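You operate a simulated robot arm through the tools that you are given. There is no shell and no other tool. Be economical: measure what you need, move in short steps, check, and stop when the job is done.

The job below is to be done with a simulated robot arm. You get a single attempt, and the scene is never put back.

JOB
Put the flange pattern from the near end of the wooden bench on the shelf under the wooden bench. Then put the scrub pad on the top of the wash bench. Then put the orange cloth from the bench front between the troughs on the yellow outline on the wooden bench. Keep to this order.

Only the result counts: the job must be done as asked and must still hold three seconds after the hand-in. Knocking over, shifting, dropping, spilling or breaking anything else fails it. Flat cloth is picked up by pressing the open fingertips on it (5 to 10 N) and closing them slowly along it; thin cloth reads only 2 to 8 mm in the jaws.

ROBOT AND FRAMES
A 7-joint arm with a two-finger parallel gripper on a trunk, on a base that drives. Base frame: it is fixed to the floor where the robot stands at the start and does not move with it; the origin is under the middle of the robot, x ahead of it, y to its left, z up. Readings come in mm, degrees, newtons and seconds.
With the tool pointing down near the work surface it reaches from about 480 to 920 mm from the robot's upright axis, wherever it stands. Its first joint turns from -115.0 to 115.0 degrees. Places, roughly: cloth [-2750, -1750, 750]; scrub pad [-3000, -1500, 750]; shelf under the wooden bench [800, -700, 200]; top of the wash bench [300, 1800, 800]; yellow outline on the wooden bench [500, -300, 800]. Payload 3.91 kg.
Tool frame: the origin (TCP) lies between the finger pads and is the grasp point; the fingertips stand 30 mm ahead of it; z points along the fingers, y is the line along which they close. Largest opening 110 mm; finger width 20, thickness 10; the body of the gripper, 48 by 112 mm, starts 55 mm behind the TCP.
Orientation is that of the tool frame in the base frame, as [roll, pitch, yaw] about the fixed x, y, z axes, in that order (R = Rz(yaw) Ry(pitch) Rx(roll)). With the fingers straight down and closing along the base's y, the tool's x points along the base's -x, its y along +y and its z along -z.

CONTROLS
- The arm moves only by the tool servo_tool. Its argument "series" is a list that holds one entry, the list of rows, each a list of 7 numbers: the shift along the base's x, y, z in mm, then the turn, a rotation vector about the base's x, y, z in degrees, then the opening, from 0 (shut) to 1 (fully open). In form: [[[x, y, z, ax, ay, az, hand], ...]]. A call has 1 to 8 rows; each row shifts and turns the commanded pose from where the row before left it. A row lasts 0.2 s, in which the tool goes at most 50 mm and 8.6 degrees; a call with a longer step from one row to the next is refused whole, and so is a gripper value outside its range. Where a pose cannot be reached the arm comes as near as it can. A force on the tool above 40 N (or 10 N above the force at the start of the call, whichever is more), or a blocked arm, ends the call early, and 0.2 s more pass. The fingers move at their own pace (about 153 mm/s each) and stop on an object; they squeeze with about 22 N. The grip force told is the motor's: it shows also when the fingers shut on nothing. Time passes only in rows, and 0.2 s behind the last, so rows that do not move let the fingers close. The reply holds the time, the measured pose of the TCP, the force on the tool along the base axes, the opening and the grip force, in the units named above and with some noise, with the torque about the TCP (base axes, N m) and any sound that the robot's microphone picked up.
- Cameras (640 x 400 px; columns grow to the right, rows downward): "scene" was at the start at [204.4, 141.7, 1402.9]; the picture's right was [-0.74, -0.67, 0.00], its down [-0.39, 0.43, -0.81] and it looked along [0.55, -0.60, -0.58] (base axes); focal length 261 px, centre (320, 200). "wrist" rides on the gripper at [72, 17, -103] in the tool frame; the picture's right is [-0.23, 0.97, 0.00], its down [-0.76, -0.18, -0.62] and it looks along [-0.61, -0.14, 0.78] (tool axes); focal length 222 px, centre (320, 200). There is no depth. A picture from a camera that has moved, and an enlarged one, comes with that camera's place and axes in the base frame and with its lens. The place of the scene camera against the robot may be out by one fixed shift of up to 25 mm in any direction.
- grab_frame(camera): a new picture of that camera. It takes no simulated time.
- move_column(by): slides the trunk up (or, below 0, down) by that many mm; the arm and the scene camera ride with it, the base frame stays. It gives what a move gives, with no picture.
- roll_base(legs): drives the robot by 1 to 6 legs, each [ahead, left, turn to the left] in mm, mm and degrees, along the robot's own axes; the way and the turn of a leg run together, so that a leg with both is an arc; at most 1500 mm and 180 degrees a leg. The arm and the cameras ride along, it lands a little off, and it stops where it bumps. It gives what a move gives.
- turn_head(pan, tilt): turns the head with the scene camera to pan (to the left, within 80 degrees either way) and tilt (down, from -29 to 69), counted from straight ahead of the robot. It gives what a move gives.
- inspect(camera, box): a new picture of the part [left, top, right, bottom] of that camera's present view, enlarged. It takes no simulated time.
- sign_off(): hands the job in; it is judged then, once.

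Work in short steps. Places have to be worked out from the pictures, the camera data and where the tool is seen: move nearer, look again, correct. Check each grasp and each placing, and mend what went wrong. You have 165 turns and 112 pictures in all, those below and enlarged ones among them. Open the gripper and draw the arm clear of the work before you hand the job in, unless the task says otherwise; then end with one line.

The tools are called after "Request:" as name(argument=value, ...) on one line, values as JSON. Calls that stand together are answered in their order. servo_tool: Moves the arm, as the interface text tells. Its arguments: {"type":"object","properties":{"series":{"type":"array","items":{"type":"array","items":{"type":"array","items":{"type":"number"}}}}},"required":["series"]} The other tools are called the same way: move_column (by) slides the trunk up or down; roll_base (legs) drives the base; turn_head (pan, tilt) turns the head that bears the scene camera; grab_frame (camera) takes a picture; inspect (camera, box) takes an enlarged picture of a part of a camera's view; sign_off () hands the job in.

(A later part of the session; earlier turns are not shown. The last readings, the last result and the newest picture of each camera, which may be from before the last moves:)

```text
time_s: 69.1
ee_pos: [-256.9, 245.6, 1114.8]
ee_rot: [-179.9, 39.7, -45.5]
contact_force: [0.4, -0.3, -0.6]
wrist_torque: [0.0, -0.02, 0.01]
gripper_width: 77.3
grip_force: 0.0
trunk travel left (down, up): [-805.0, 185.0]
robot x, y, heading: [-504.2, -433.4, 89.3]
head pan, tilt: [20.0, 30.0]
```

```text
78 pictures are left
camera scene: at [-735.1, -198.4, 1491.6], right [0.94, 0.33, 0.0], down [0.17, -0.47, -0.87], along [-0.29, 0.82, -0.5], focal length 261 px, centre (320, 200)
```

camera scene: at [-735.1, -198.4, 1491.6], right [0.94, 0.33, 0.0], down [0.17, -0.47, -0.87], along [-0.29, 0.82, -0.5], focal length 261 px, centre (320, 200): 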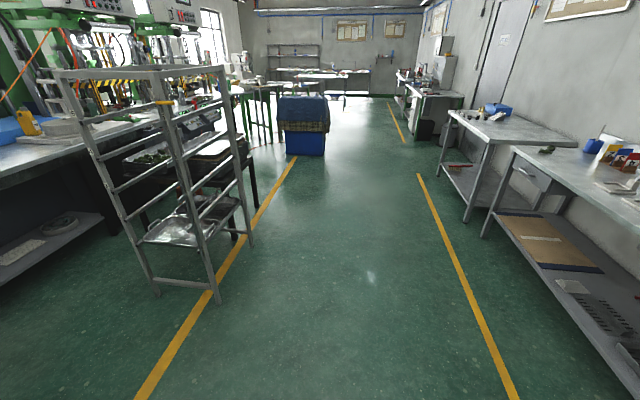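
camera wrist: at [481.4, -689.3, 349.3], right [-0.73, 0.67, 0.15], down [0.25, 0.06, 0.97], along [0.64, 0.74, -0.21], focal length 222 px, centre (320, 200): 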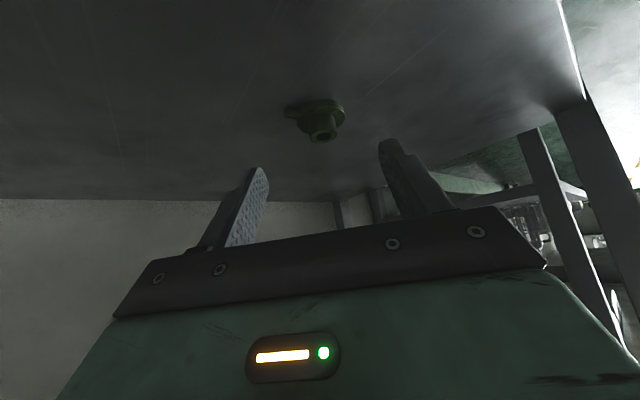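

The dark pad at pixel (33,183) matches the scrub pad at ≈[-2996,-1476]; a trough unit with valves is near [-1380,-600]. Turn the robot left for a better view of that side.

Request:
roll_base(legs=[[0, 0, 75]])

Request:
turn_head(pan=25, tilt=25)

Request:
grab_frame(camera="scene")

Request:
turn_head(pan=65, tilt=30)

Request:
grab_frame(camera="scene")

```text
time_s: 72.8
ee_pos: [-1098.0, -21.2, 1115.3]
ee_rot: [-179.9, 39.7, 30.1]
contact_force: [-0.8, 0.9, 0.5]
wrist_torque: [0.01, -0.03, -0.02]
gripper_width: 77.2
grip_force: 0.0
trunk travel left (down, up): [-805.0, 185.0]
robot x, y, heading: [-505.4, -428.4, 165.1]
head pan, tilt: [20.0, 30.0]
```

```text
time_s: 73.4
ee_pos: [-1098.0, -20.8, 1115.3]
ee_rot: [-180.0, 39.7, 30.0]
contact_force: [0.3, 0.1, 0.1]
wrist_torque: [-0.02, -0.01, -0.01]
gripper_width: 77.0
grip_force: 0.0
trunk travel left (down, up): [-805.0, 185.0]
robot x, y, heading: [-504.2, -425.8, 165.2]
head pan, tilt: [25.0, 25.0]
```

```text
77 pictures are left
camera scene: at [-782.5, -605.0, 1499.5], right [-0.17, 0.98, 0.0], down [0.42, 0.07, -0.91], along [-0.89, -0.16, -0.42], focal length 261 px, centre (320, 200)
```

scene: 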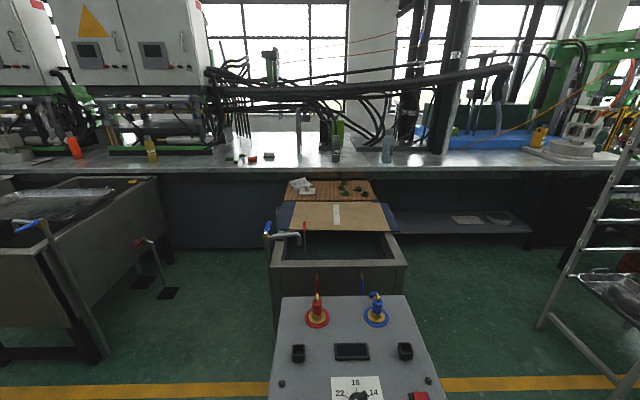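

```text
time_s: 74.5
ee_pos: [-1095.8, -21.4, 1114.9]
ee_rot: [179.9, 39.8, 30.0]
contact_force: [-0.7, -0.6, -0.4]
wrist_torque: [0.02, 0.0, 0.01]
gripper_width: 77.1
grip_force: 0.0
trunk travel left (down, up): [-805.0, 185.0]
robot x, y, heading: [-500.9, -427.6, 164.9]
head pan, tilt: [65.0, 30.0]
```

```text
76 pictures are left
camera scene: at [-750.0, -658.2, 1491.6], right [-0.77, 0.64, 0.0], down [0.32, 0.38, -0.87], along [-0.56, -0.66, -0.5], focal length 261 px, centre (320, 200)
```

scene: 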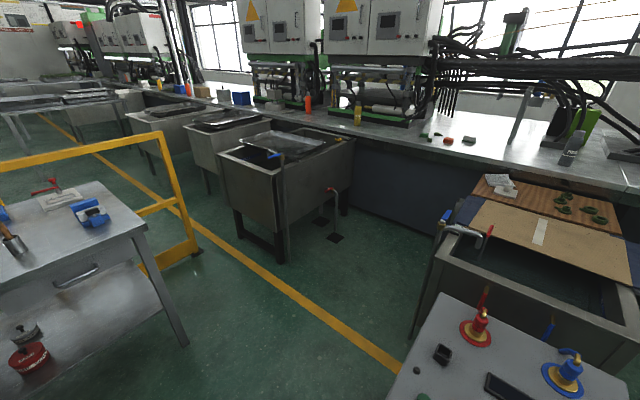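

The pad lies on the bench between the two troughs. Zoom to see the items there.

Request:
inspect(camera="scene", box=[400, 90, 520, 165])

Request:
turn_head(pan=25, tilt=25)

Request:
inspect(camera="scene", box=[140, 130, 300, 230])

```text
5.33 times, centred on (460, 128) of scene
camera zoom: at [-750.0, -658.2, 1491.6], right [-0.77, 0.64, 0.0], down [0.32, 0.38, -0.87], along [-0.56, -0.66, -0.5], focal length 1391 px, centre (-427, 587)
```

zoom: 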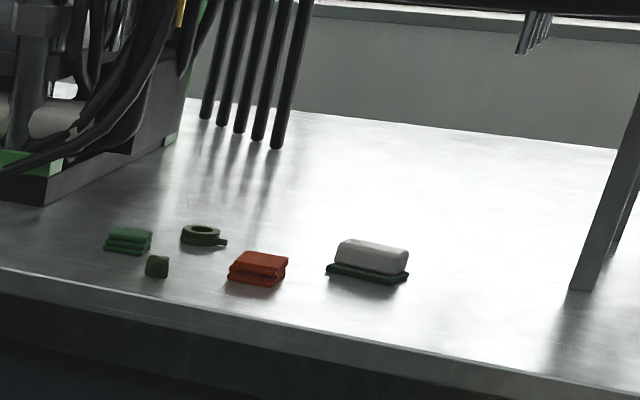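

```text
time_s: 75.5
ee_pos: [-1096.6, -20.7, 1116.6]
ee_rot: [-180.0, 39.8, 30.0]
contact_force: [0.7, 0.2, 0.1]
wrist_torque: [0.01, -0.02, -0.01]
gripper_width: 76.8
grip_force: 0.1
trunk travel left (down, up): [-805.0, 185.0]
robot x, y, heading: [-502.9, -429.5, 165.0]
head pan, tilt: [25.0, 25.0]
```

```text
4.00 times, centred on (220, 180) of scene
camera zoom: at [-782.5, -605.1, 1499.6], right [-0.17, 0.98, 0.0], down [0.42, 0.07, -0.91], along [-0.89, -0.16, -0.42], focal length 1043 px, centre (720, 280)
```

zoom: 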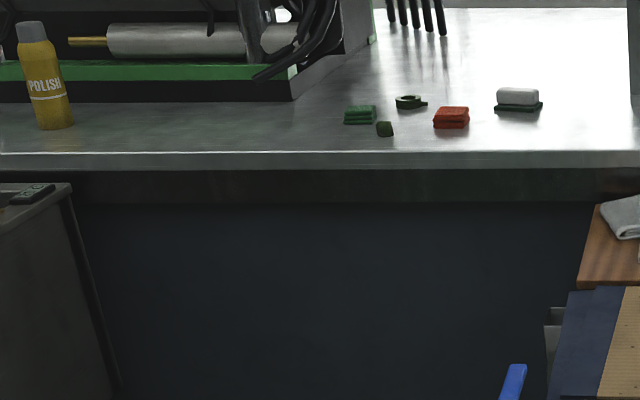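

Orange cloth ≈[-2829,-1558], scrub pad (white block on green base) ≈[-3021,-1479], bench front edge r≈170 mm before the cloth. Gap between troughs is ~840 mm wide; I align to heading ≈192° and sidestep in front of the gap, with the arm raised.

Request:
move_column(by=150)

Request:
roll_base(legs=[[0, 0, 27], [0, 760, 0]])

Request:
turn_head(pan=0, tilt=30)

Request:
grab_frame(camera="scene")

```text
time_s: 77.3
ee_pos: [-1097.3, -21.2, 1264.7]
ee_rot: [180.0, 39.7, 29.9]
contact_force: [0.4, -0.8, 0.4]
wrist_torque: [-0.02, -0.03, -0.05]
gripper_width: 77.0
grip_force: 0.1
trunk travel left (down, up): [-955.0, 35.0]
robot x, y, heading: [-507.2, -431.2, 165.1]
head pan, tilt: [25.0, 25.0]
```

```text
time_s: 82.7
ee_pos: [-1069.6, -1054.7, 1265.2]
ee_rot: [179.9, 39.8, 55.7]
contact_force: [-0.4, 0.9, 0.5]
wrist_torque: [-0.01, -0.03, 0.01]
gripper_width: 77.1
grip_force: 0.1
trunk travel left (down, up): [-955.0, 35.0]
robot x, y, heading: [-360.2, -1168.7, -169.5]
head pan, tilt: [25.0, 25.0]
```

```text
time_s: 83.6
ee_pos: [-1070.0, -1053.5, 1265.9]
ee_rot: [179.9, 39.9, 55.7]
contact_force: [-0.2, 0.0, -0.5]
wrist_torque: [0.03, 0.04, -0.01]
gripper_width: 76.9
grip_force: 0.1
trunk travel left (down, up): [-955.0, 35.0]
robot x, y, heading: [-357.1, -1167.7, -169.2]
head pan, tilt: [0.0, 30.0]
```

```text
73 pictures are left
camera scene: at [-546.8, -1410.8, 1641.6], right [-0.18, 0.98, 0.0], down [0.49, 0.09, -0.87], along [-0.85, -0.16, -0.5], focal length 261 px, centre (320, 200)
```

scene: 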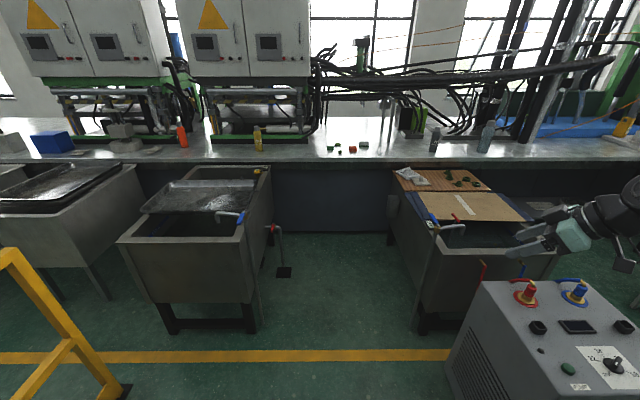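

The gap is clear (~900 mm wide) and I'm centred on it. Trim heading and drive in 1400 mm.

Request:
roll_base(legs=[[0, 0, 1.2], [1400, 0, 0]])

Request:
turn_head(pan=-15, tilt=40)

Request:
grab_frame(camera="scene")

```text
time_s: 91.0
ee_pos: [-2449.2, -1361.3, 1265.5]
ee_rot: [-179.9, 39.8, 57.0]
contact_force: [-0.6, 0.3, 0.0]
wrist_torque: [0.0, -0.02, -0.02]
gripper_width: 77.3
grip_force: 0.2
trunk travel left (down, up): [-955.0, 35.0]
robot x, y, heading: [-1735.8, -1458.2, -168.2]
head pan, tilt: [0.0, 30.0]
```

```text
time_s: 91.8
ee_pos: [-2450.4, -1362.0, 1265.6]
ee_rot: [180.0, 39.8, 57.0]
contact_force: [-0.1, -0.1, -0.4]
wrist_torque: [-0.03, -0.01, 0.02]
gripper_width: 76.9
grip_force: 0.1
trunk travel left (down, up): [-955.0, 35.0]
robot x, y, heading: [-1735.1, -1457.7, -167.8]
head pan, tilt: [-15.0, 40.0]
```

```text
72 pictures are left
camera scene: at [-1914.9, -1680.9, 1626.3], right [0.05, 1.0, 0.0], down [0.64, -0.03, -0.77], along [-0.77, 0.04, -0.64], focal length 261 px, centre (320, 200)
```

scene: 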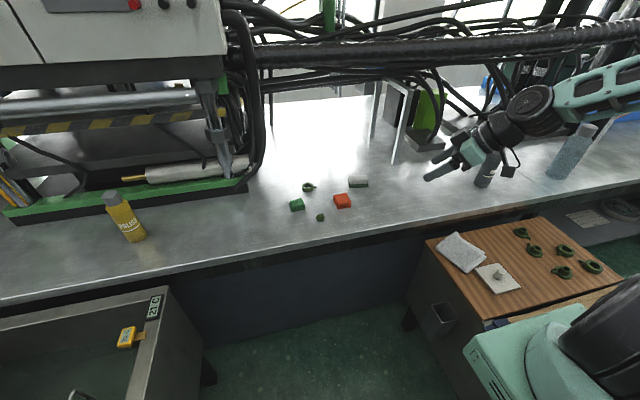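

Pad ≈[-2971,-1436], cloth ≈[-2824,-1528], bench front ≈[-2598,-1547]. Lower trunk 150 and drive forward 410.

Request:
move_column(by=-150)

Request:
roll_base(legs=[[410, 0, 0]])

Request:
grab_frame(camera="scene")

Request:
grab_frame(camera="wrist")

```text
time_s: 93.5
ee_pos: [-2449.7, -1361.5, 1115.5]
ee_rot: [179.9, 39.8, 57.0]
contact_force: [-0.3, -0.3, 0.4]
wrist_torque: [0.02, -0.01, 0.0]
gripper_width: 77.0
grip_force: 0.2
trunk travel left (down, up): [-805.0, 185.0]
robot x, y, heading: [-1733.8, -1456.1, -168.3]
head pan, tilt: [-15.0, 40.0]
```

```text
time_s: 96.0
ee_pos: [-2848.9, -1437.5, 1114.5]
ee_rot: [180.0, 39.9, 56.5]
contact_force: [0.7, -0.2, -0.5]
wrist_torque: [-0.02, -0.03, 0.01]
gripper_width: 76.9
grip_force: 0.1
trunk travel left (down, up): [-805.0, 185.0]
robot x, y, heading: [-2137.3, -1540.7, -168.4]
head pan, tilt: [-15.0, 40.0]
```

```text
71 pictures are left
camera scene: at [-2317.3, -1762.1, 1476.3], right [0.06, 1.0, 0.0], down [0.64, -0.04, -0.77], along [-0.76, 0.05, -0.64], focal length 261 px, centre (320, 200)
```

scene: 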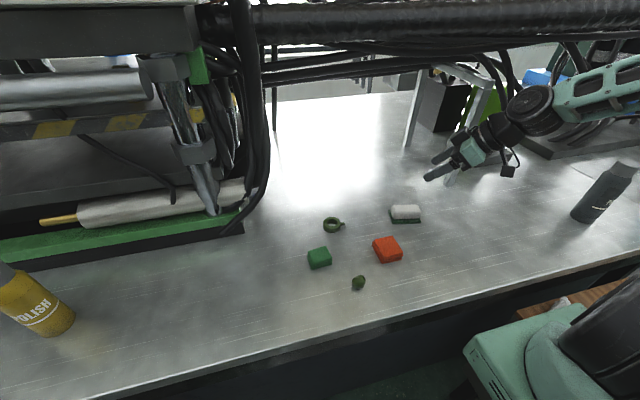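

```text
70 pictures are left
camera wrist: at [-2769.2, -1345.2, 1149.1], right [0.72, -0.68, 0.15], down [-0.25, -0.06, 0.97], along [-0.65, -0.73, -0.21], focal length 222 px, centre (320, 200)
```

wrist: 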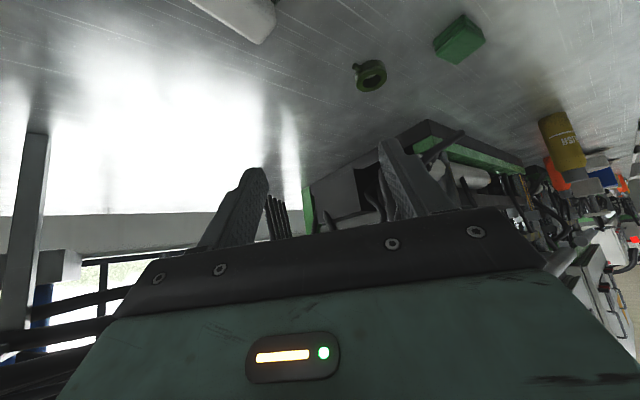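

Zoom on the pad and cloth for their orientation.

Request:
inspect(camera="scene", box=[300, 180, 460, 280])

```text
4.00 times, centred on (380, 230) of scene
camera zoom: at [-2317.3, -1762.1, 1476.3], right [0.06, 1.0, 0.0], down [0.64, -0.04, -0.77], along [-0.76, 0.05, -0.64], focal length 1043 px, centre (80, 80)
```

zoom: 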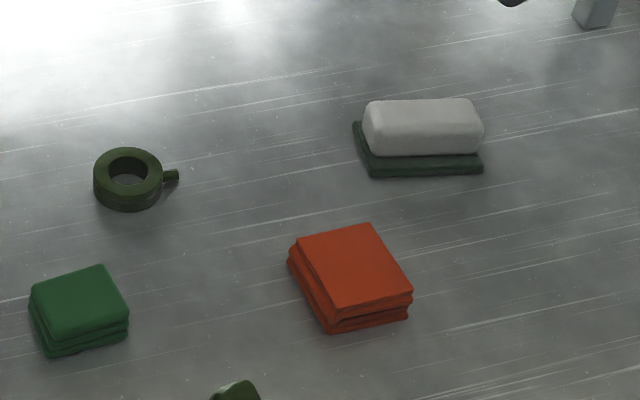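

Pad base spans x −2983…−2918, y −1476…−1380 (axis-aligned, centre ≈[-2950,-1428]). I bring the tool vertical, closing along x, above it.

Request:
servo_tool(series=[[[-12, 1, 0, 6.7, -4.3, 0, 1], [-12, 1, 0, 6.7, -4.3, 0, 1], [-12, 1, 0, 6.7, -4.3, 0, 1], [-12, 1, 0, 6.7, -4.3, 0, 1], [-12, 1, 0, 6.7, -4.3, 0, 1], [-12, 1, 0, 0, 0, 8.4, 1], [-12, 1, 0, 0, 0, 8.4, 1], [-12, 1, 0, 0, 0, 8.4, 1]]])

Request:
servo_tool(series=[[[-5, 1, -25, 0, 0, 8.3, 1], [0, 0, -25, 0, 0, 0, 1], [0, 0, -20, 0, 0, 0, 1], [0, 0, 0, 0, 0, 0, 1]]])

Request:
grab_frame(camera="wrist")

Request:
grab_frame(camera="scene")

```text
time_s: 97.8
ee_pos: [-2946.8, -1429.3, 1115.5]
ee_rot: [-179.4, 0.1, 82.0]
contact_force: [-0.5, 0.3, -0.1]
wrist_torque: [0.01, 0.0, -0.02]
gripper_width: 109.9
grip_force: 0.2
trunk travel left (down, up): [-805.0, 185.0]
robot x, y, heading: [-2140.2, -1541.4, -168.5]
head pan, tilt: [-15.0, 40.0]
```

```text
time_s: 98.8
ee_pos: [-2949.8, -1429.0, 1045.8]
ee_rot: [-179.5, 0.0, 90.3]
contact_force: [-0.7, -1.0, 0.3]
wrist_torque: [0.02, 0.0, -0.02]
gripper_width: 109.7
grip_force: 0.0
trunk travel left (down, up): [-805.0, 185.0]
robot x, y, heading: [-2135.1, -1541.0, -168.4]
head pan, tilt: [-15.0, 40.0]
```

```text
68 pictures are left
camera wrist: at [-2933.7, -1355.9, 1149.5], right [0.97, -0.22, -0.01], down [-0.17, -0.76, 0.62], along [-0.15, -0.61, -0.78], focal length 222 px, centre (320, 200)
```

wrist: 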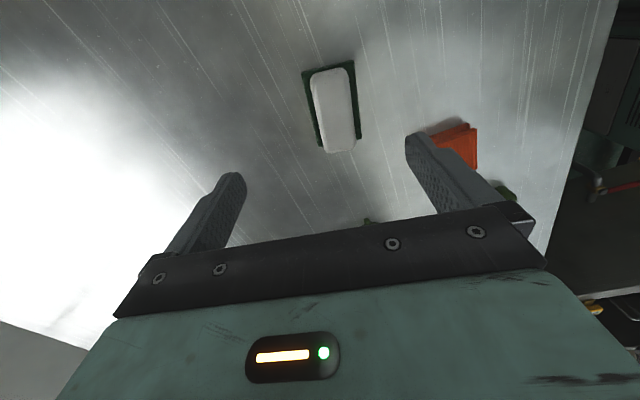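

```text
67 pictures are left
camera scene: at [-2317.4, -1762.1, 1476.2], right [0.06, 1.0, 0.0], down [0.64, -0.04, -0.77], along [-0.76, 0.05, -0.64], focal length 261 px, centre (320, 200)
```

scene: 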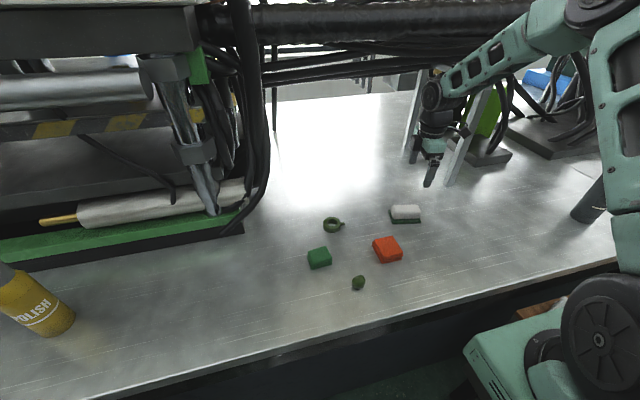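

Wrist view refines the pad centre to [-2940,-1445]. Move over and descend in part.

Request:
servo_tool(series=[[[10, -16, -10, 0, 0, 0, 1], [0, 0, -35, 0, 0, 0, 1], [0, 0, -35, 0, 0, 0, 1], [0, 0, -30, 0, 0, 0, 1], [0, 0, -20, 0, 0, 0, 1], [0, 0, 0, 0, 0, 0, 1]]])

Request:
grab_frame(camera="wrist")

Request:
inspect(camera="scene", box=[360, 140, 488, 220])

```text
time_s: 100.2
ee_pos: [-2940.4, -1444.3, 915.6]
ee_rot: [-179.5, 0.1, 90.2]
contact_force: [-0.1, -0.1, -0.4]
wrist_torque: [0.0, -0.01, 0.02]
gripper_width: 110.0
grip_force: 0.0
trunk travel left (down, up): [-805.0, 185.0]
robot x, y, heading: [-2136.7, -1538.1, -168.4]
head pan, tilt: [-15.0, 40.0]
```

```text
66 pictures are left
camera wrist: at [-2923.9, -1371.6, 1019.5], right [0.97, -0.22, -0.01], down [-0.17, -0.76, 0.62], along [-0.15, -0.61, -0.78], focal length 222 px, centre (320, 200)
```

wrist: 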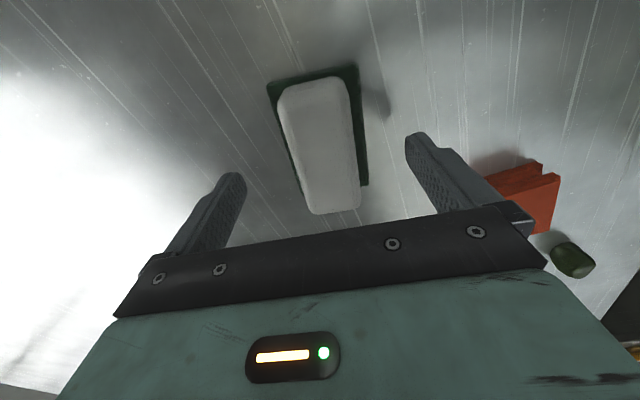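

```text
5.00 times, centred on (424, 180) of scene
camera zoom: at [-2317.3, -1762.1, 1476.2], right [0.06, 1.0, 0.0], down [0.64, -0.04, -0.77], along [-0.76, 0.05, -0.64], focal length 1304 px, centre (-200, 300)
```

zoom: 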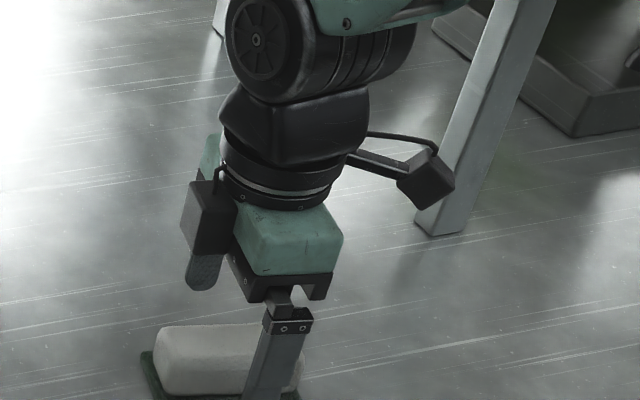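

Jaw is centred over the pad. Descend around it, feeling for the bench.

Request:
servo_tool(series=[[[2, -1, -10, 0, 0, 0, 1], [0, 0, -10, 0, 0, 0, 1], [0, 0, -6, 0, 0, 0, 1], [0, 0, -3, 0, 0, 0, 1], [0, 0, -2, 0, 0, 0, 1], [0, 0, 0, 0, 0, 0, 1]]])

Request:
servo_tool(series=[[[0, 0, -1.5, 0, 0, 0, 1], [0, 0, -1.5, 0, 0, 0, 1], [0, 0, -1, 0, 0, 0, 1], [0, 0, 0, 0, 0, 0, 1]]])

Request:
grab_frame(camera="wrist")

```text
time_s: 101.6
ee_pos: [-2938.3, -1445.3, 884.4]
ee_rot: [-179.6, 0.0, 90.1]
contact_force: [0.0, 0.1, -1.0]
wrist_torque: [-0.02, 0.0, 0.0]
gripper_width: 109.9
grip_force: 0.1
trunk travel left (down, up): [-805.0, 185.0]
robot x, y, heading: [-2137.8, -1537.2, -168.7]
head pan, tilt: [-15.0, 40.0]
```

```text
time_s: 102.6
ee_pos: [-2938.9, -1445.5, 880.6]
ee_rot: [-179.5, 0.0, 90.2]
contact_force: [-0.2, 0.9, -0.5]
wrist_torque: [0.03, 0.05, 0.05]
gripper_width: 109.9
grip_force: 0.2
trunk travel left (down, up): [-805.0, 185.0]
robot x, y, heading: [-2136.5, -1542.4, -168.6]
head pan, tilt: [-15.0, 40.0]
```

```text
64 pictures are left
camera wrist: at [-2921.8, -1372.7, 984.7], right [0.97, -0.22, -0.01], down [-0.17, -0.76, 0.62], along [-0.15, -0.61, -0.78], focal length 222 px, centre (320, 200)
```

wrist: 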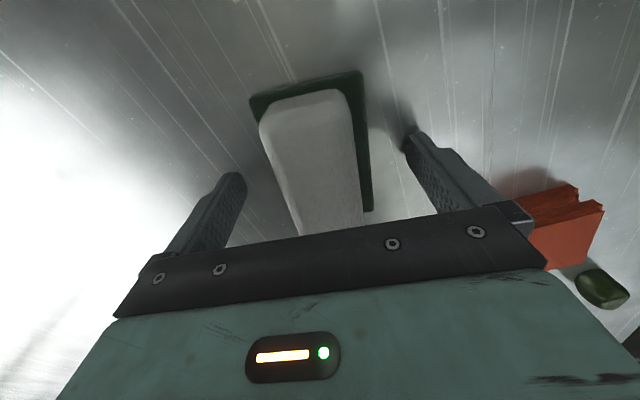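

Request:
servo_tool(series=[[[0, 0, -1.5, 0, 0, 0, 1], [0, 0, -1.5, 0, 0, 0, 1], [0, 0, -1, 0, 0, 0, 1], [0, 0, 0, 0, 0, 0, 1]]])

```text
time_s: 103.5
ee_pos: [-2937.9, -1445.0, 879.4]
ee_rot: [-179.3, 0.0, 90.1]
contact_force: [8.8, -0.2, 23.0]
wrist_torque: [-0.07, -1.64, 0.02]
gripper_width: 110.0
grip_force: 0.1
trunk travel left (down, up): [-805.0, 185.0]
robot x, y, heading: [-2134.4, -1538.7, -168.7]
head pan, tilt: [-15.0, 40.0]
stopped in row 4: the force on the tool passed its limit (the readings are from after the stop); the commanded pose is now the measured one
```

Bench found at z≈850. Raise 4 mm and close on the pad base.

Request:
servo_tool(series=[[[0, 0, 4, 0, 0, 0, 1], [0, 0, 0, 0, 0, 0, 0.8], [0, 0, 0, 0, 0, 0, 0.65], [0, 0, 0, 0, 0, 0, 0.5], [0, 0, 0, 0, 0, 0, 0.3], [0, 0, 0, 0, 0, 0, 0.0], [0, 0, 0, 0, 0, 0, 0]]])

Request:
grab_frame(camera="wrist")

```text
time_s: 105.1
ee_pos: [-2939.9, -1445.1, 884.1]
ee_rot: [-179.5, -0.1, 90.1]
contact_force: [-0.2, -0.4, -0.7]
wrist_torque: [0.03, 0.01, -0.02]
gripper_width: 61.3
grip_force: 22.3
trunk travel left (down, up): [-805.0, 185.0]
robot x, y, heading: [-2139.3, -1538.8, -168.6]
head pan, tilt: [-15.0, 40.0]
```

```text
63 pictures are left
camera wrist: at [-2923.1, -1372.9, 986.8], right [0.97, -0.22, -0.01], down [-0.17, -0.76, 0.62], along [-0.15, -0.61, -0.78], focal length 222 px, centre (320, 200)
```

wrist: 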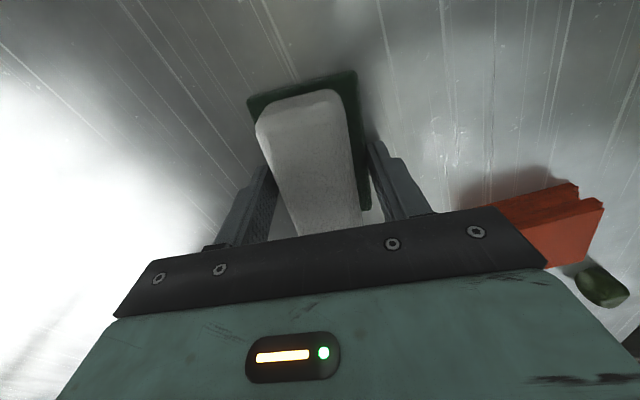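

Gripped at 61 mm on the base. Lift straight up and check.

Request:
servo_tool(series=[[[0, 0, 10, 0, 0, 0, 0], [0, 0, 20, 0, 0, 0, 0], [0, 0, 35, 0, 0, 0, 0], [0, 0, 40, 0, 0, 0, 0], [0, 0, 40, 0, 0, 0, 0], [20, 0, 30, 0, 0, 0, 0], [0, 0, 0, 0, 0, 0, 0]]])

Request:
grab_frame(camera="wrist")

Request:
inspect(camera="scene", box=[260, 60, 520, 260])

```text
time_s: 106.7
ee_pos: [-2918.6, -1444.9, 1059.0]
ee_rot: [-179.5, -0.1, 90.3]
contact_force: [-1.0, -0.2, -0.4]
wrist_torque: [0.0, 0.02, -0.01]
gripper_width: 61.4
grip_force: 22.2
trunk travel left (down, up): [-805.0, 185.0]
robot x, y, heading: [-2138.0, -1536.2, -168.7]
head pan, tilt: [-15.0, 40.0]
```

```text
62 pictures are left
camera wrist: at [-2901.7, -1372.6, 1163.0], right [0.97, -0.22, -0.01], down [-0.17, -0.76, 0.62], along [-0.15, -0.61, -0.78], focal length 222 px, centre (320, 200)
```

wrist: 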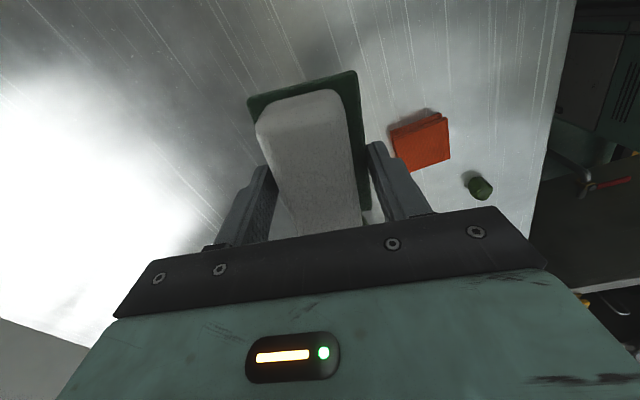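

```text
2.00 times, centred on (390, 160) of scene
camera zoom: at [-2317.3, -1762.2, 1476.2], right [0.06, 1.0, 0.0], down [0.64, -0.04, -0.77], along [-0.76, 0.05, -0.64], focal length 522 px, centre (180, 280)
```

zoom: 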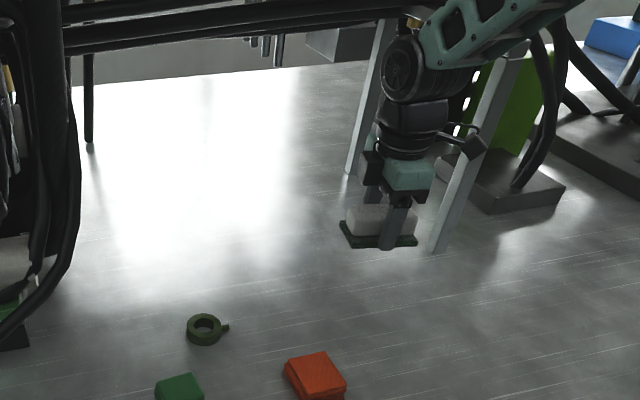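

Pad held whole. Raise trunk 170, back out along the same line.

Request:
move_column(by=100)

Request:
roll_base(legs=[[-1000, 0, 0], [-840, 0, 0]])

```text
time_s: 108.0
ee_pos: [-2918.8, -1445.7, 1159.4]
ee_rot: [-179.4, -0.1, 90.2]
contact_force: [-0.3, -0.3, -1.0]
wrist_torque: [-0.01, -0.02, 0.01]
gripper_width: 61.2
grip_force: 21.9
trunk travel left (down, up): [-905.0, 85.0]
robot x, y, heading: [-2136.4, -1538.6, -168.6]
head pan, tilt: [-15.0, 40.0]
```

```text
time_s: 117.3
ee_pos: [-1103.0, -1089.5, 1159.5]
ee_rot: [-179.4, -0.1, 89.6]
contact_force: [0.5, -0.4, -1.0]
wrist_torque: [0.02, 0.01, -0.03]
gripper_width: 61.1
grip_force: 21.8
trunk travel left (down, up): [-905.0, 85.0]
robot x, y, heading: [-319.5, -1195.2, -169.1]
head pan, tilt: [-15.0, 40.0]
```

Turn clockwise to face the benches (heading ≈12°), sweeping through free aisle.

Request:
roll_base(legs=[[60, 0, 0], [0, 0, -90], [0, 0, -89]])

Request:
turn_head(pan=60, tilt=25)

Request:
grab_frame(camera="scene")

```text
time_s: 126.0
ee_pos: [395.8, -1334.6, 1158.8]
ee_rot: [-179.4, -0.1, -92.5]
contact_force: [0.0, 0.2, -0.3]
wrist_torque: [0.0, 0.01, 0.0]
gripper_width: 61.2
grip_force: 22.0
trunk travel left (down, up): [-905.0, 85.0]
robot x, y, heading: [-377.7, -1203.0, 9.0]
head pan, tilt: [-15.0, 40.0]
```

```text
time_s: 127.5
ee_pos: [396.5, -1334.8, 1159.3]
ee_rot: [-179.5, -0.1, -92.4]
contact_force: [-0.3, 0.2, -0.8]
wrist_torque: [-0.01, 0.02, -0.01]
gripper_width: 61.4
grip_force: 22.2
trunk travel left (down, up): [-905.0, 85.0]
robot x, y, heading: [-377.3, -1201.6, 8.9]
head pan, tilt: [60.0, 25.0]
```

```text
60 pictures are left
camera scene: at [-233.7, -891.3, 1599.5], right [0.93, -0.36, 0.0], down [-0.15, -0.39, -0.91], along [0.33, 0.84, -0.42], focal length 261 px, centre (320, 200)
```

scene: 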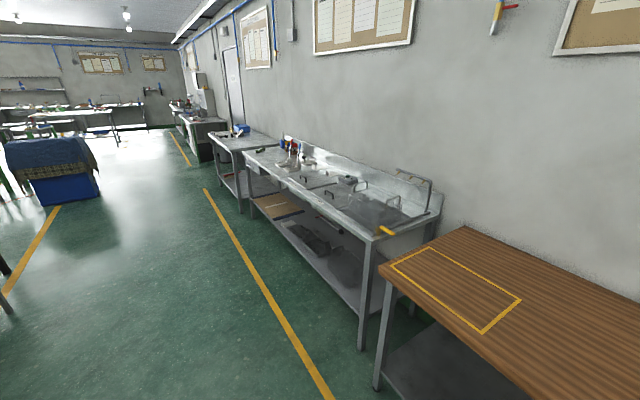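

Trim heading and sidestep left along the aisle toward the far part of the wash bench.

Request:
roll_base(legs=[[0, 0, 3], [0, 1350, 0], [0, 1350, 0]])

Request:
turn_head(pan=-5, tilt=35)

Request:
grab_frame(camera="scene")

```text
time_s: 140.9
ee_pos: [-120.0, 1329.0, 1158.4]
ee_rot: [-179.4, 0.0, -89.7]
contact_force: [0.0, -0.3, -0.3]
wrist_torque: [-0.03, -0.01, -0.01]
gripper_width: 61.3
grip_force: 21.6
trunk travel left (down, up): [-905.0, 85.0]
robot x, y, heading: [-902.3, 1424.9, 11.7]
head pan, tilt: [60.0, 25.0]
```

```text
time_s: 142.3
ee_pos: [-121.1, 1329.3, 1159.5]
ee_rot: [-179.4, -0.1, -89.6]
contact_force: [-0.4, 0.7, -1.4]
wrist_torque: [-0.01, 0.01, 0.03]
gripper_width: 61.1
grip_force: 22.4
trunk travel left (down, up): [-905.0, 85.0]
robot x, y, heading: [-900.7, 1419.5, 11.6]
head pan, tilt: [-5.0, 35.0]
```

```text
59 pictures are left
camera scene: at [-713.4, 1663.0, 1583.8], right [0.12, -0.99, 0.0], down [-0.57, -0.07, -0.82], along [0.81, 0.1, -0.57], focal length 261 px, centre (320, 200)
```

scene: 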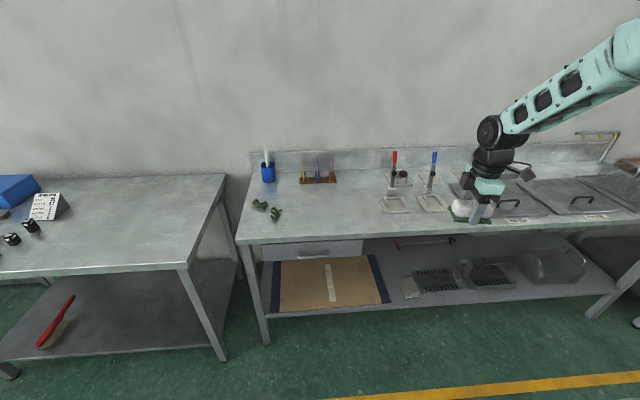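

Free spot between the green parts and the paddles: about [240,1720]. Sidestep 310 left and drive 430 ahead.

Request:
roll_base(legs=[[0, 310, 0], [430, 0, 0]])

Request:
move_column(by=-180)

Request:
grab_frame(camera="scene")

Request:
grab_frame(camera="wrist")

```text
time_s: 146.6
ee_pos: [234.9, 1723.4, 1160.1]
ee_rot: [-179.4, -0.1, -89.6]
contact_force: [-0.2, 1.2, -0.2]
wrist_torque: [0.01, 0.03, 0.03]
gripper_width: 61.0
grip_force: 22.0
trunk travel left (down, up): [-905.0, 85.0]
robot x, y, heading: [-551.4, 1812.1, 11.8]
head pan, tilt: [-5.0, 35.0]
```

```text
time_s: 148.6
ee_pos: [237.0, 1723.6, 978.2]
ee_rot: [-179.3, -0.2, -89.5]
contact_force: [-0.3, -0.2, -0.4]
wrist_torque: [0.02, -0.03, 0.01]
gripper_width: 61.0
grip_force: 21.8
trunk travel left (down, up): [-725.0, 265.0]
robot x, y, heading: [-547.8, 1815.9, 11.7]
head pan, tilt: [-5.0, 35.0]
```

```text
58 pictures are left
camera scene: at [-359.1, 2055.7, 1403.8], right [0.12, -0.99, 0.0], down [-0.57, -0.07, -0.82], along [0.81, 0.1, -0.57], focal length 261 px, centre (320, 200)
```

scene: 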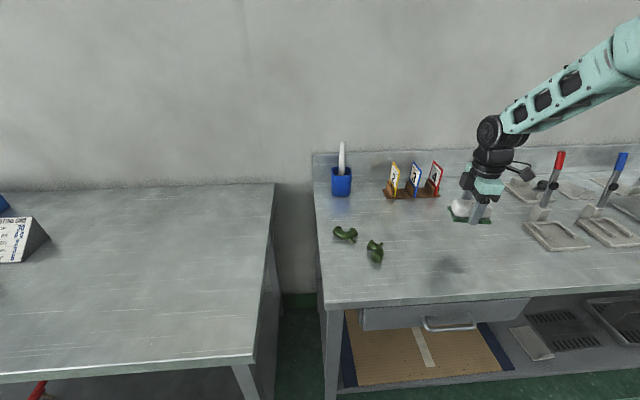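

```text
57 pictures are left
camera wrist: at [216.6, 1651.6, 1082.8], right [-0.98, 0.22, -0.01], down [0.16, 0.76, 0.62], along [0.14, 0.61, -0.78], focal length 222 px, centre (320, 200)
```

wrist: 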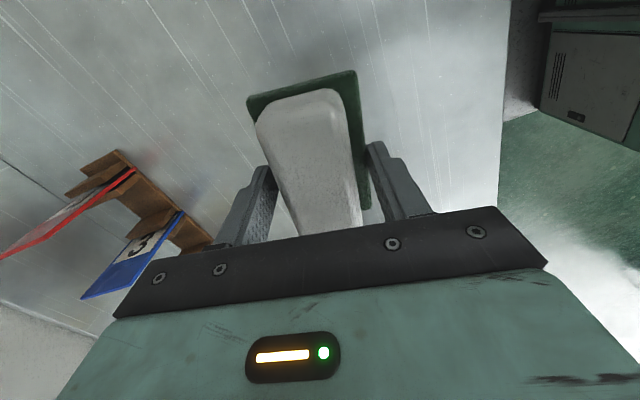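

Below is clear bench. Descend to the release height (pad bottom was 34 mm below TCP).

Request:
servo_tool(series=[[[0, 0, -25, 0, 0, 0, 0], [0, 0, -25, 0, 0, 0, 0], [0, 0, -20, 0, 0, 0, 0], [0, 0, -12, 0, 0, 0, 0], [0, 0, -6, 0, 0, 0, 0], [0, 0, 0, 0, 0, 0, 0]]])

Request:
servo_tool(series=[[[0, 0, -2, 0, 0, 0, 0], [0, 0, -2, 0, 0, 0, 0], [0, 0, -1, 0, 0, 0, 0], [0, 0, -1, 0, 0, 0, 0], [0, 0, 0, 0, 0, 0, 0]]])

```text
time_s: 150.0
ee_pos: [234.5, 1723.3, 890.6]
ee_rot: [-179.4, -0.1, -89.5]
contact_force: [0.1, 0.0, -0.9]
wrist_torque: [0.02, -0.02, 0.01]
gripper_width: 61.2
grip_force: 22.0
trunk travel left (down, up): [-725.0, 265.0]
robot x, y, heading: [-548.8, 1813.9, 11.9]
head pan, tilt: [-5.0, 35.0]
```

```text
time_s: 151.2
ee_pos: [235.3, 1723.7, 885.3]
ee_rot: [-179.5, -0.1, -89.5]
contact_force: [0.1, -0.6, -0.2]
wrist_torque: [0.0, -0.02, 0.0]
gripper_width: 61.3
grip_force: 21.6
trunk travel left (down, up): [-725.0, 265.0]
robot x, y, heading: [-548.1, 1814.1, 11.8]
head pan, tilt: [-5.0, 35.0]
```

Request:
servo_tool(series=[[[0, 0, -1, 0, 0, 0, 0], [0, 0, -1, 0, 0, 0, 0], [0, 0, 0, 0, 0, 0, 0]]])

Request:
inspect(camera="scene", box=[420, 200, 548, 280])

```text
time_s: 152.0
ee_pos: [233.8, 1724.7, 882.8]
ee_rot: [-179.4, -0.1, -89.5]
contact_force: [-1.5, 0.0, 7.3]
wrist_torque: [-0.07, 0.26, -0.01]
gripper_width: 61.0
grip_force: 21.7
trunk travel left (down, up): [-725.0, 265.0]
robot x, y, heading: [-545.5, 1813.0, 11.9]
head pan, tilt: [-5.0, 35.0]
```

```text
5.00 times, centred on (484, 240) of scene
camera zoom: at [-359.5, 2055.8, 1404.0], right [0.12, -0.99, 0.0], down [-0.57, -0.07, -0.82], along [0.81, 0.1, -0.57], focal length 1304 px, centre (-500, 0)
```

zoom: 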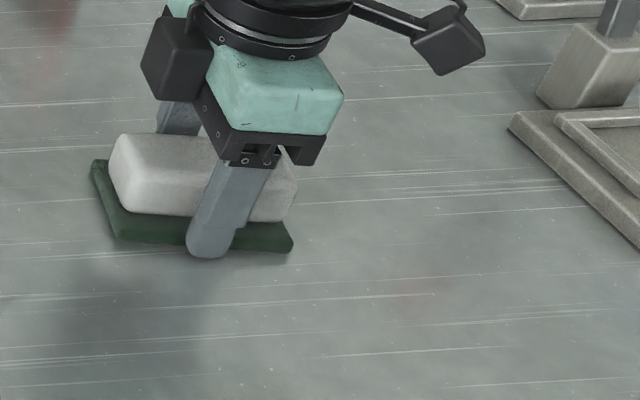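

Pad touches the bench (7 N). Release and rise.

Request:
servo_tool(series=[[[0, 0, 1, 0, 0, 0, 0.6], [0, 0, 0, 0, 0, 0, 0.75], [0, 0, 0, 0, 0, 0, 0.9], [0, 0, 10, 0, 0, 0, 0.9], [0, 0, 30, 0, 0, 0, 0.9], [0, 0, 40, 0, 0, 0, 0.9], [0, 0, 45, 0, 0, 0, 0.9], [0, 0, 45, 0, 0, 0, 0.9]]])

Request:
move_column(by=100)

Request:
grab_frame(camera="scene")

```text
time_s: 153.8
ee_pos: [234.8, 1724.2, 1053.7]
ee_rot: [-179.5, -0.2, -89.5]
contact_force: [0.3, -0.5, 0.0]
wrist_torque: [-0.03, 0.01, -0.03]
gripper_width: 98.8
grip_force: 0.1
trunk travel left (down, up): [-725.0, 265.0]
robot x, y, heading: [-545.9, 1809.8, 11.9]
head pan, tilt: [-5.0, 35.0]
```

```text
time_s: 155.1
ee_pos: [234.4, 1723.1, 1155.2]
ee_rot: [-179.4, -0.2, -89.5]
contact_force: [0.8, -0.3, -0.5]
wrist_torque: [0.0, 0.01, -0.01]
gripper_width: 99.3
grip_force: 0.1
trunk travel left (down, up): [-825.0, 165.0]
robot x, y, heading: [-543.2, 1815.3, 11.8]
head pan, tilt: [-5.0, 35.0]
```

```text
55 pictures are left
camera scene: at [-359.1, 2055.7, 1503.8], right [0.12, -0.99, 0.0], down [-0.57, -0.07, -0.82], along [0.81, 0.1, -0.57], focal length 261 px, centre (320, 200)
```

scene: 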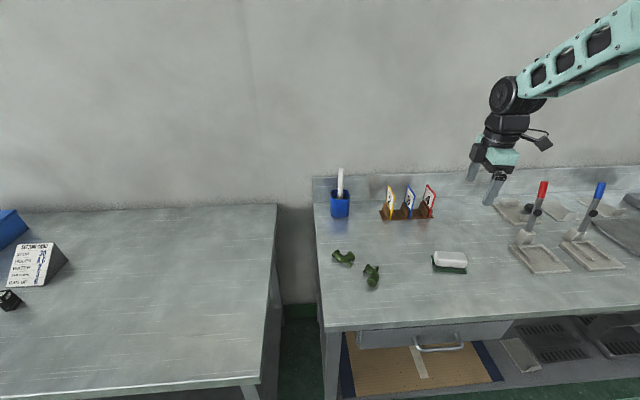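

Pad is in place on the wash bench. Retreat and drive back to the gap for the cloth.

Request:
roll_base(legs=[[-445, 0, 0], [0, -1480, 0], [0, -1480, 0]])

Request:
roll_base(legs=[[0, 0, 90], [0, 0, 90]])

Request:
turn_head(pan=0, tilt=30)

Request:
grab_frame(camera="scene")

```text
time_s: 171.6
ee_pos: [354.8, -1256.6, 1155.3]
ee_rot: [-179.3, -0.1, -89.9]
contact_force: [0.3, 0.2, -0.9]
wrist_torque: [0.02, -0.03, -0.01]
gripper_width: 99.0
grip_force: 0.1
trunk travel left (down, up): [-825.0, 165.0]
robot x, y, heading: [-424.1, -1161.0, 11.4]
head pan, tilt: [-5.0, 35.0]
```

```text
time_s: 179.7
ee_pos: [-1211.4, -1090.8, 1154.6]
ee_rot: [-179.4, 0.0, 92.1]
contact_force: [0.6, -0.1, -1.4]
wrist_torque: [-0.01, -0.02, 0.03]
gripper_width: 99.0
grip_force: 0.0
trunk travel left (down, up): [-825.0, 165.0]
robot x, y, heading: [-424.1, -1158.7, -166.6]
head pan, tilt: [-5.0, 35.0]
```

```text
time_s: 180.4
ee_pos: [-1209.9, -1091.3, 1154.9]
ee_rot: [-179.3, -0.1, 92.0]
contact_force: [0.1, 0.0, -0.6]
wrist_torque: [-0.01, -0.03, -0.01]
gripper_width: 99.2
grip_force: 0.0
trunk travel left (down, up): [-825.0, 165.0]
robot x, y, heading: [-425.6, -1162.4, -166.6]
head pan, tilt: [0.0, 30.0]
```

```text
54 pictures are left
camera scene: at [-601.6, -1411.4, 1511.6], right [-0.23, 0.97, 0.0], down [0.49, 0.12, -0.87], along [-0.84, -0.2, -0.5], focal length 261 px, centre (320, 200)
```

scene: 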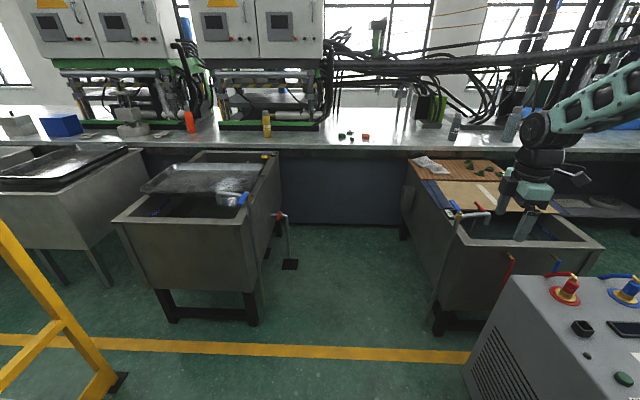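

Aligned near the gap; trim heading, shift 40 left and drive in 1750 mm.

Request:
roll_base(legs=[[0, 40, -1.6], [900, 0, 0]])

Request:
roll_base(legs=[[830, 0, 0]])

Request:
turn_head(pan=-15, tilt=40)

Request:
grab_frame(camera="scene")

Request:
grab_frame(camera="wrist")

```text
time_s: 185.6
ee_pos: [-2085.2, -1307.4, 1154.7]
ee_rot: [-179.4, -0.1, 91.2]
contact_force: [0.0, -0.6, -0.5]
wrist_torque: [-0.02, -0.03, -0.01]
gripper_width: 98.9
grip_force: 0.0
trunk travel left (down, up): [-825.0, 165.0]
robot x, y, heading: [-1305.6, -1391.3, -167.4]
head pan, tilt: [0.0, 30.0]
```

```text
time_s: 190.0
ee_pos: [-2894.5, -1498.4, 1153.4]
ee_rot: [-179.4, -0.1, 91.7]
contact_force: [-0.3, -0.4, 0.6]
wrist_torque: [0.0, 0.0, 0.0]
gripper_width: 99.0
grip_force: 0.0
trunk travel left (down, up): [-825.0, 165.0]
robot x, y, heading: [-2113.2, -1572.1, -166.7]
head pan, tilt: [0.0, 30.0]
```

```text
time_s: 190.8
ee_pos: [-2894.2, -1498.4, 1155.9]
ee_rot: [-179.4, -0.1, 91.7]
contact_force: [0.7, -0.4, 0.7]
wrist_torque: [0.01, 0.03, -0.02]
gripper_width: 98.7
grip_force: 0.0
trunk travel left (down, up): [-825.0, 165.0]
robot x, y, heading: [-2111.6, -1574.1, -166.9]
head pan, tilt: [-15.0, 40.0]
```

```text
53 pictures are left
camera scene: at [-2284.9, -1799.2, 1496.3], right [0.03, 1.0, 0.0], down [0.64, -0.02, -0.77], along [-0.77, 0.03, -0.64], focal length 261 px, centre (320, 200)
```

scene: 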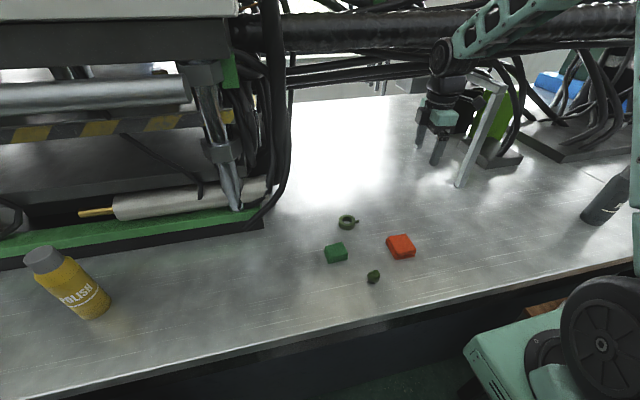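

```text
52 pictures are left
camera wrist: at [-2879.7, -1424.9, 1258.6], right [0.98, -0.2, -0.01], down [-0.15, -0.77, 0.62], along [-0.13, -0.61, -0.78], focal length 222 px, centre (320, 200)
```

wrist: 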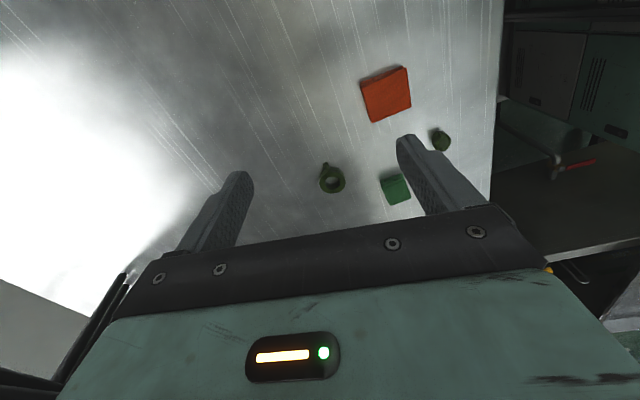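

Cloth: a ~70 mm square folded stack, centre ≈[-2797,-1536], turned about +9°. Move above it and align.

Request:
servo_tool(series=[[[20, -8, -25, 0, 0, 3.8, 1], [20, -8, -25, 0, 0, 3.8, 1], [20, -8, -25, 0, 0, 0, 1], [20, -7, -25, 0, 0, 0, 1], [17, -7, -25, 0, 0, 0, 1], [0, 0, -29, 0, 0, 0, 1], [0, 0, 0, 0, 0, 0, 1]]])

Request:
grab_frame(camera="wrist")

```text
time_s: 192.4
ee_pos: [-2798.7, -1536.5, 1001.2]
ee_rot: [-179.4, -0.1, 99.3]
contact_force: [0.8, -0.7, 0.1]
wrist_torque: [-0.03, -0.03, -0.02]
gripper_width: 109.9
grip_force: 0.0
trunk travel left (down, up): [-825.0, 165.0]
robot x, y, heading: [-2111.3, -1572.9, -166.8]
head pan, tilt: [-15.0, 40.0]
```

```text
51 pictures are left
camera wrist: at [-2793.6, -1461.7, 1103.9], right [1.0, -0.07, -0.01], down [-0.05, -0.78, 0.62], along [-0.05, -0.62, -0.78], focal length 222 px, centre (320, 200)
```

wrist: 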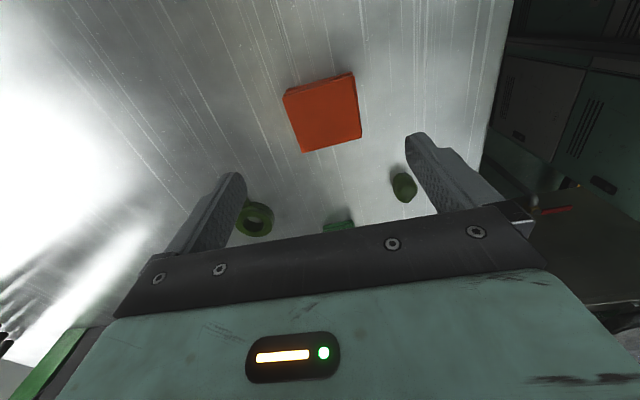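

Well centred. Descend to just above, then around the stack.

Request:
servo_tool(series=[[[3, -1, -30, 0, 0, 2, 1], [0, 0, -30, 0, 0, 0, 1], [0, 0, -25, 0, 0, 0, 1], [0, 0, 0, 0, 0, 0, 1]]])

Request:
grab_frame(camera="wrist")

Request:
inspect(camera="scene", box=[340, 180, 468, 260])

```text
time_s: 193.4
ee_pos: [-2796.0, -1536.2, 915.7]
ee_rot: [-179.3, -0.1, 101.3]
contact_force: [0.6, -0.3, 0.5]
wrist_torque: [-0.03, -0.01, -0.02]
gripper_width: 109.9
grip_force: 0.0
trunk travel left (down, up): [-825.0, 165.0]
robot x, y, heading: [-2112.0, -1574.8, -166.9]
head pan, tilt: [-15.0, 40.0]
```

```text
50 pictures are left
camera wrist: at [-2792.4, -1462.2, 1018.5], right [1.0, -0.03, -0.01], down [-0.02, -0.78, 0.62], along [-0.03, -0.62, -0.78], focal length 222 px, centre (320, 200)
```

wrist: 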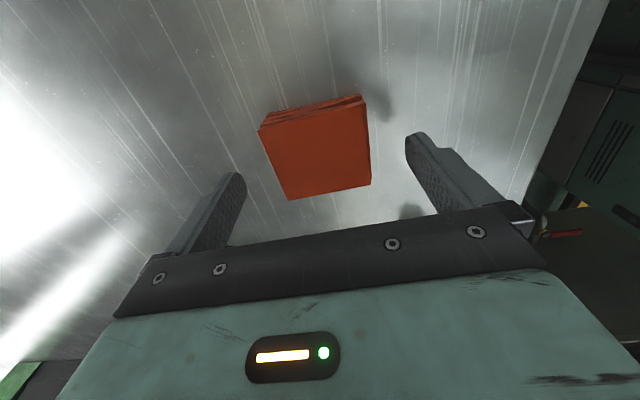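

```text
5.00 times, centred on (404, 220) of scene
camera zoom: at [-2284.8, -1799.1, 1496.2], right [0.03, 1.0, 0.0], down [0.64, -0.02, -0.77], along [-0.77, 0.03, -0.64], focal length 1304 px, centre (-100, 100)
```

zoom: 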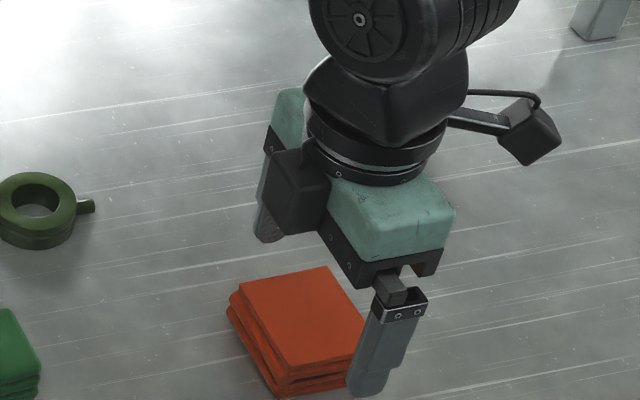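

Request:
servo_tool(series=[[[0, -1, -12, 0, 0, 0, 1], [0, 0, -10, 0, 0, 0, 1], [0, 0, -6, 0, 0, 0, 1], [0, 0, -4, 0, 0, 0, 1], [0, 0, 0, 0, 0, 0, 1], [0, 0, 0, 0, 0, 0, 0.85], [0, 0, 0, 0, 0, 0, 0.75]]])

Request:
grab_frame(camera="wrist")

```text
time_s: 195.0
ee_pos: [-2794.2, -1537.3, 883.4]
ee_rot: [-179.3, -0.1, 101.3]
contact_force: [-0.2, -0.7, 0.3]
wrist_torque: [-0.03, 0.01, -0.03]
gripper_width: 82.4
grip_force: 0.1
trunk travel left (down, up): [-825.0, 165.0]
robot x, y, heading: [-2111.8, -1573.2, -167.0]
head pan, tilt: [-15.0, 40.0]
```

```text
48 pictures are left
camera wrist: at [-2792.2, -1463.1, 987.7], right [1.0, -0.03, -0.01], down [-0.02, -0.78, 0.62], along [-0.03, -0.62, -0.78], focal length 222 px, centre (320, 200)
```

wrist: 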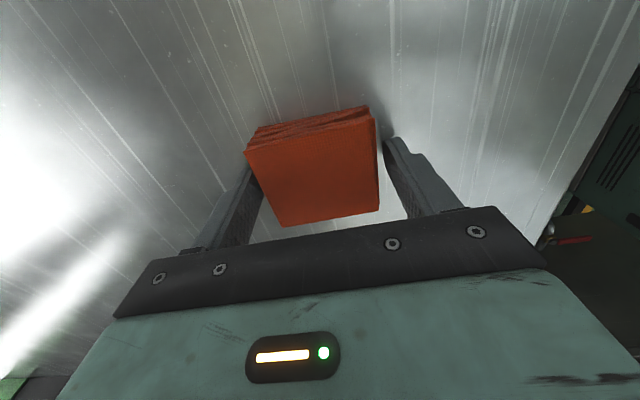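

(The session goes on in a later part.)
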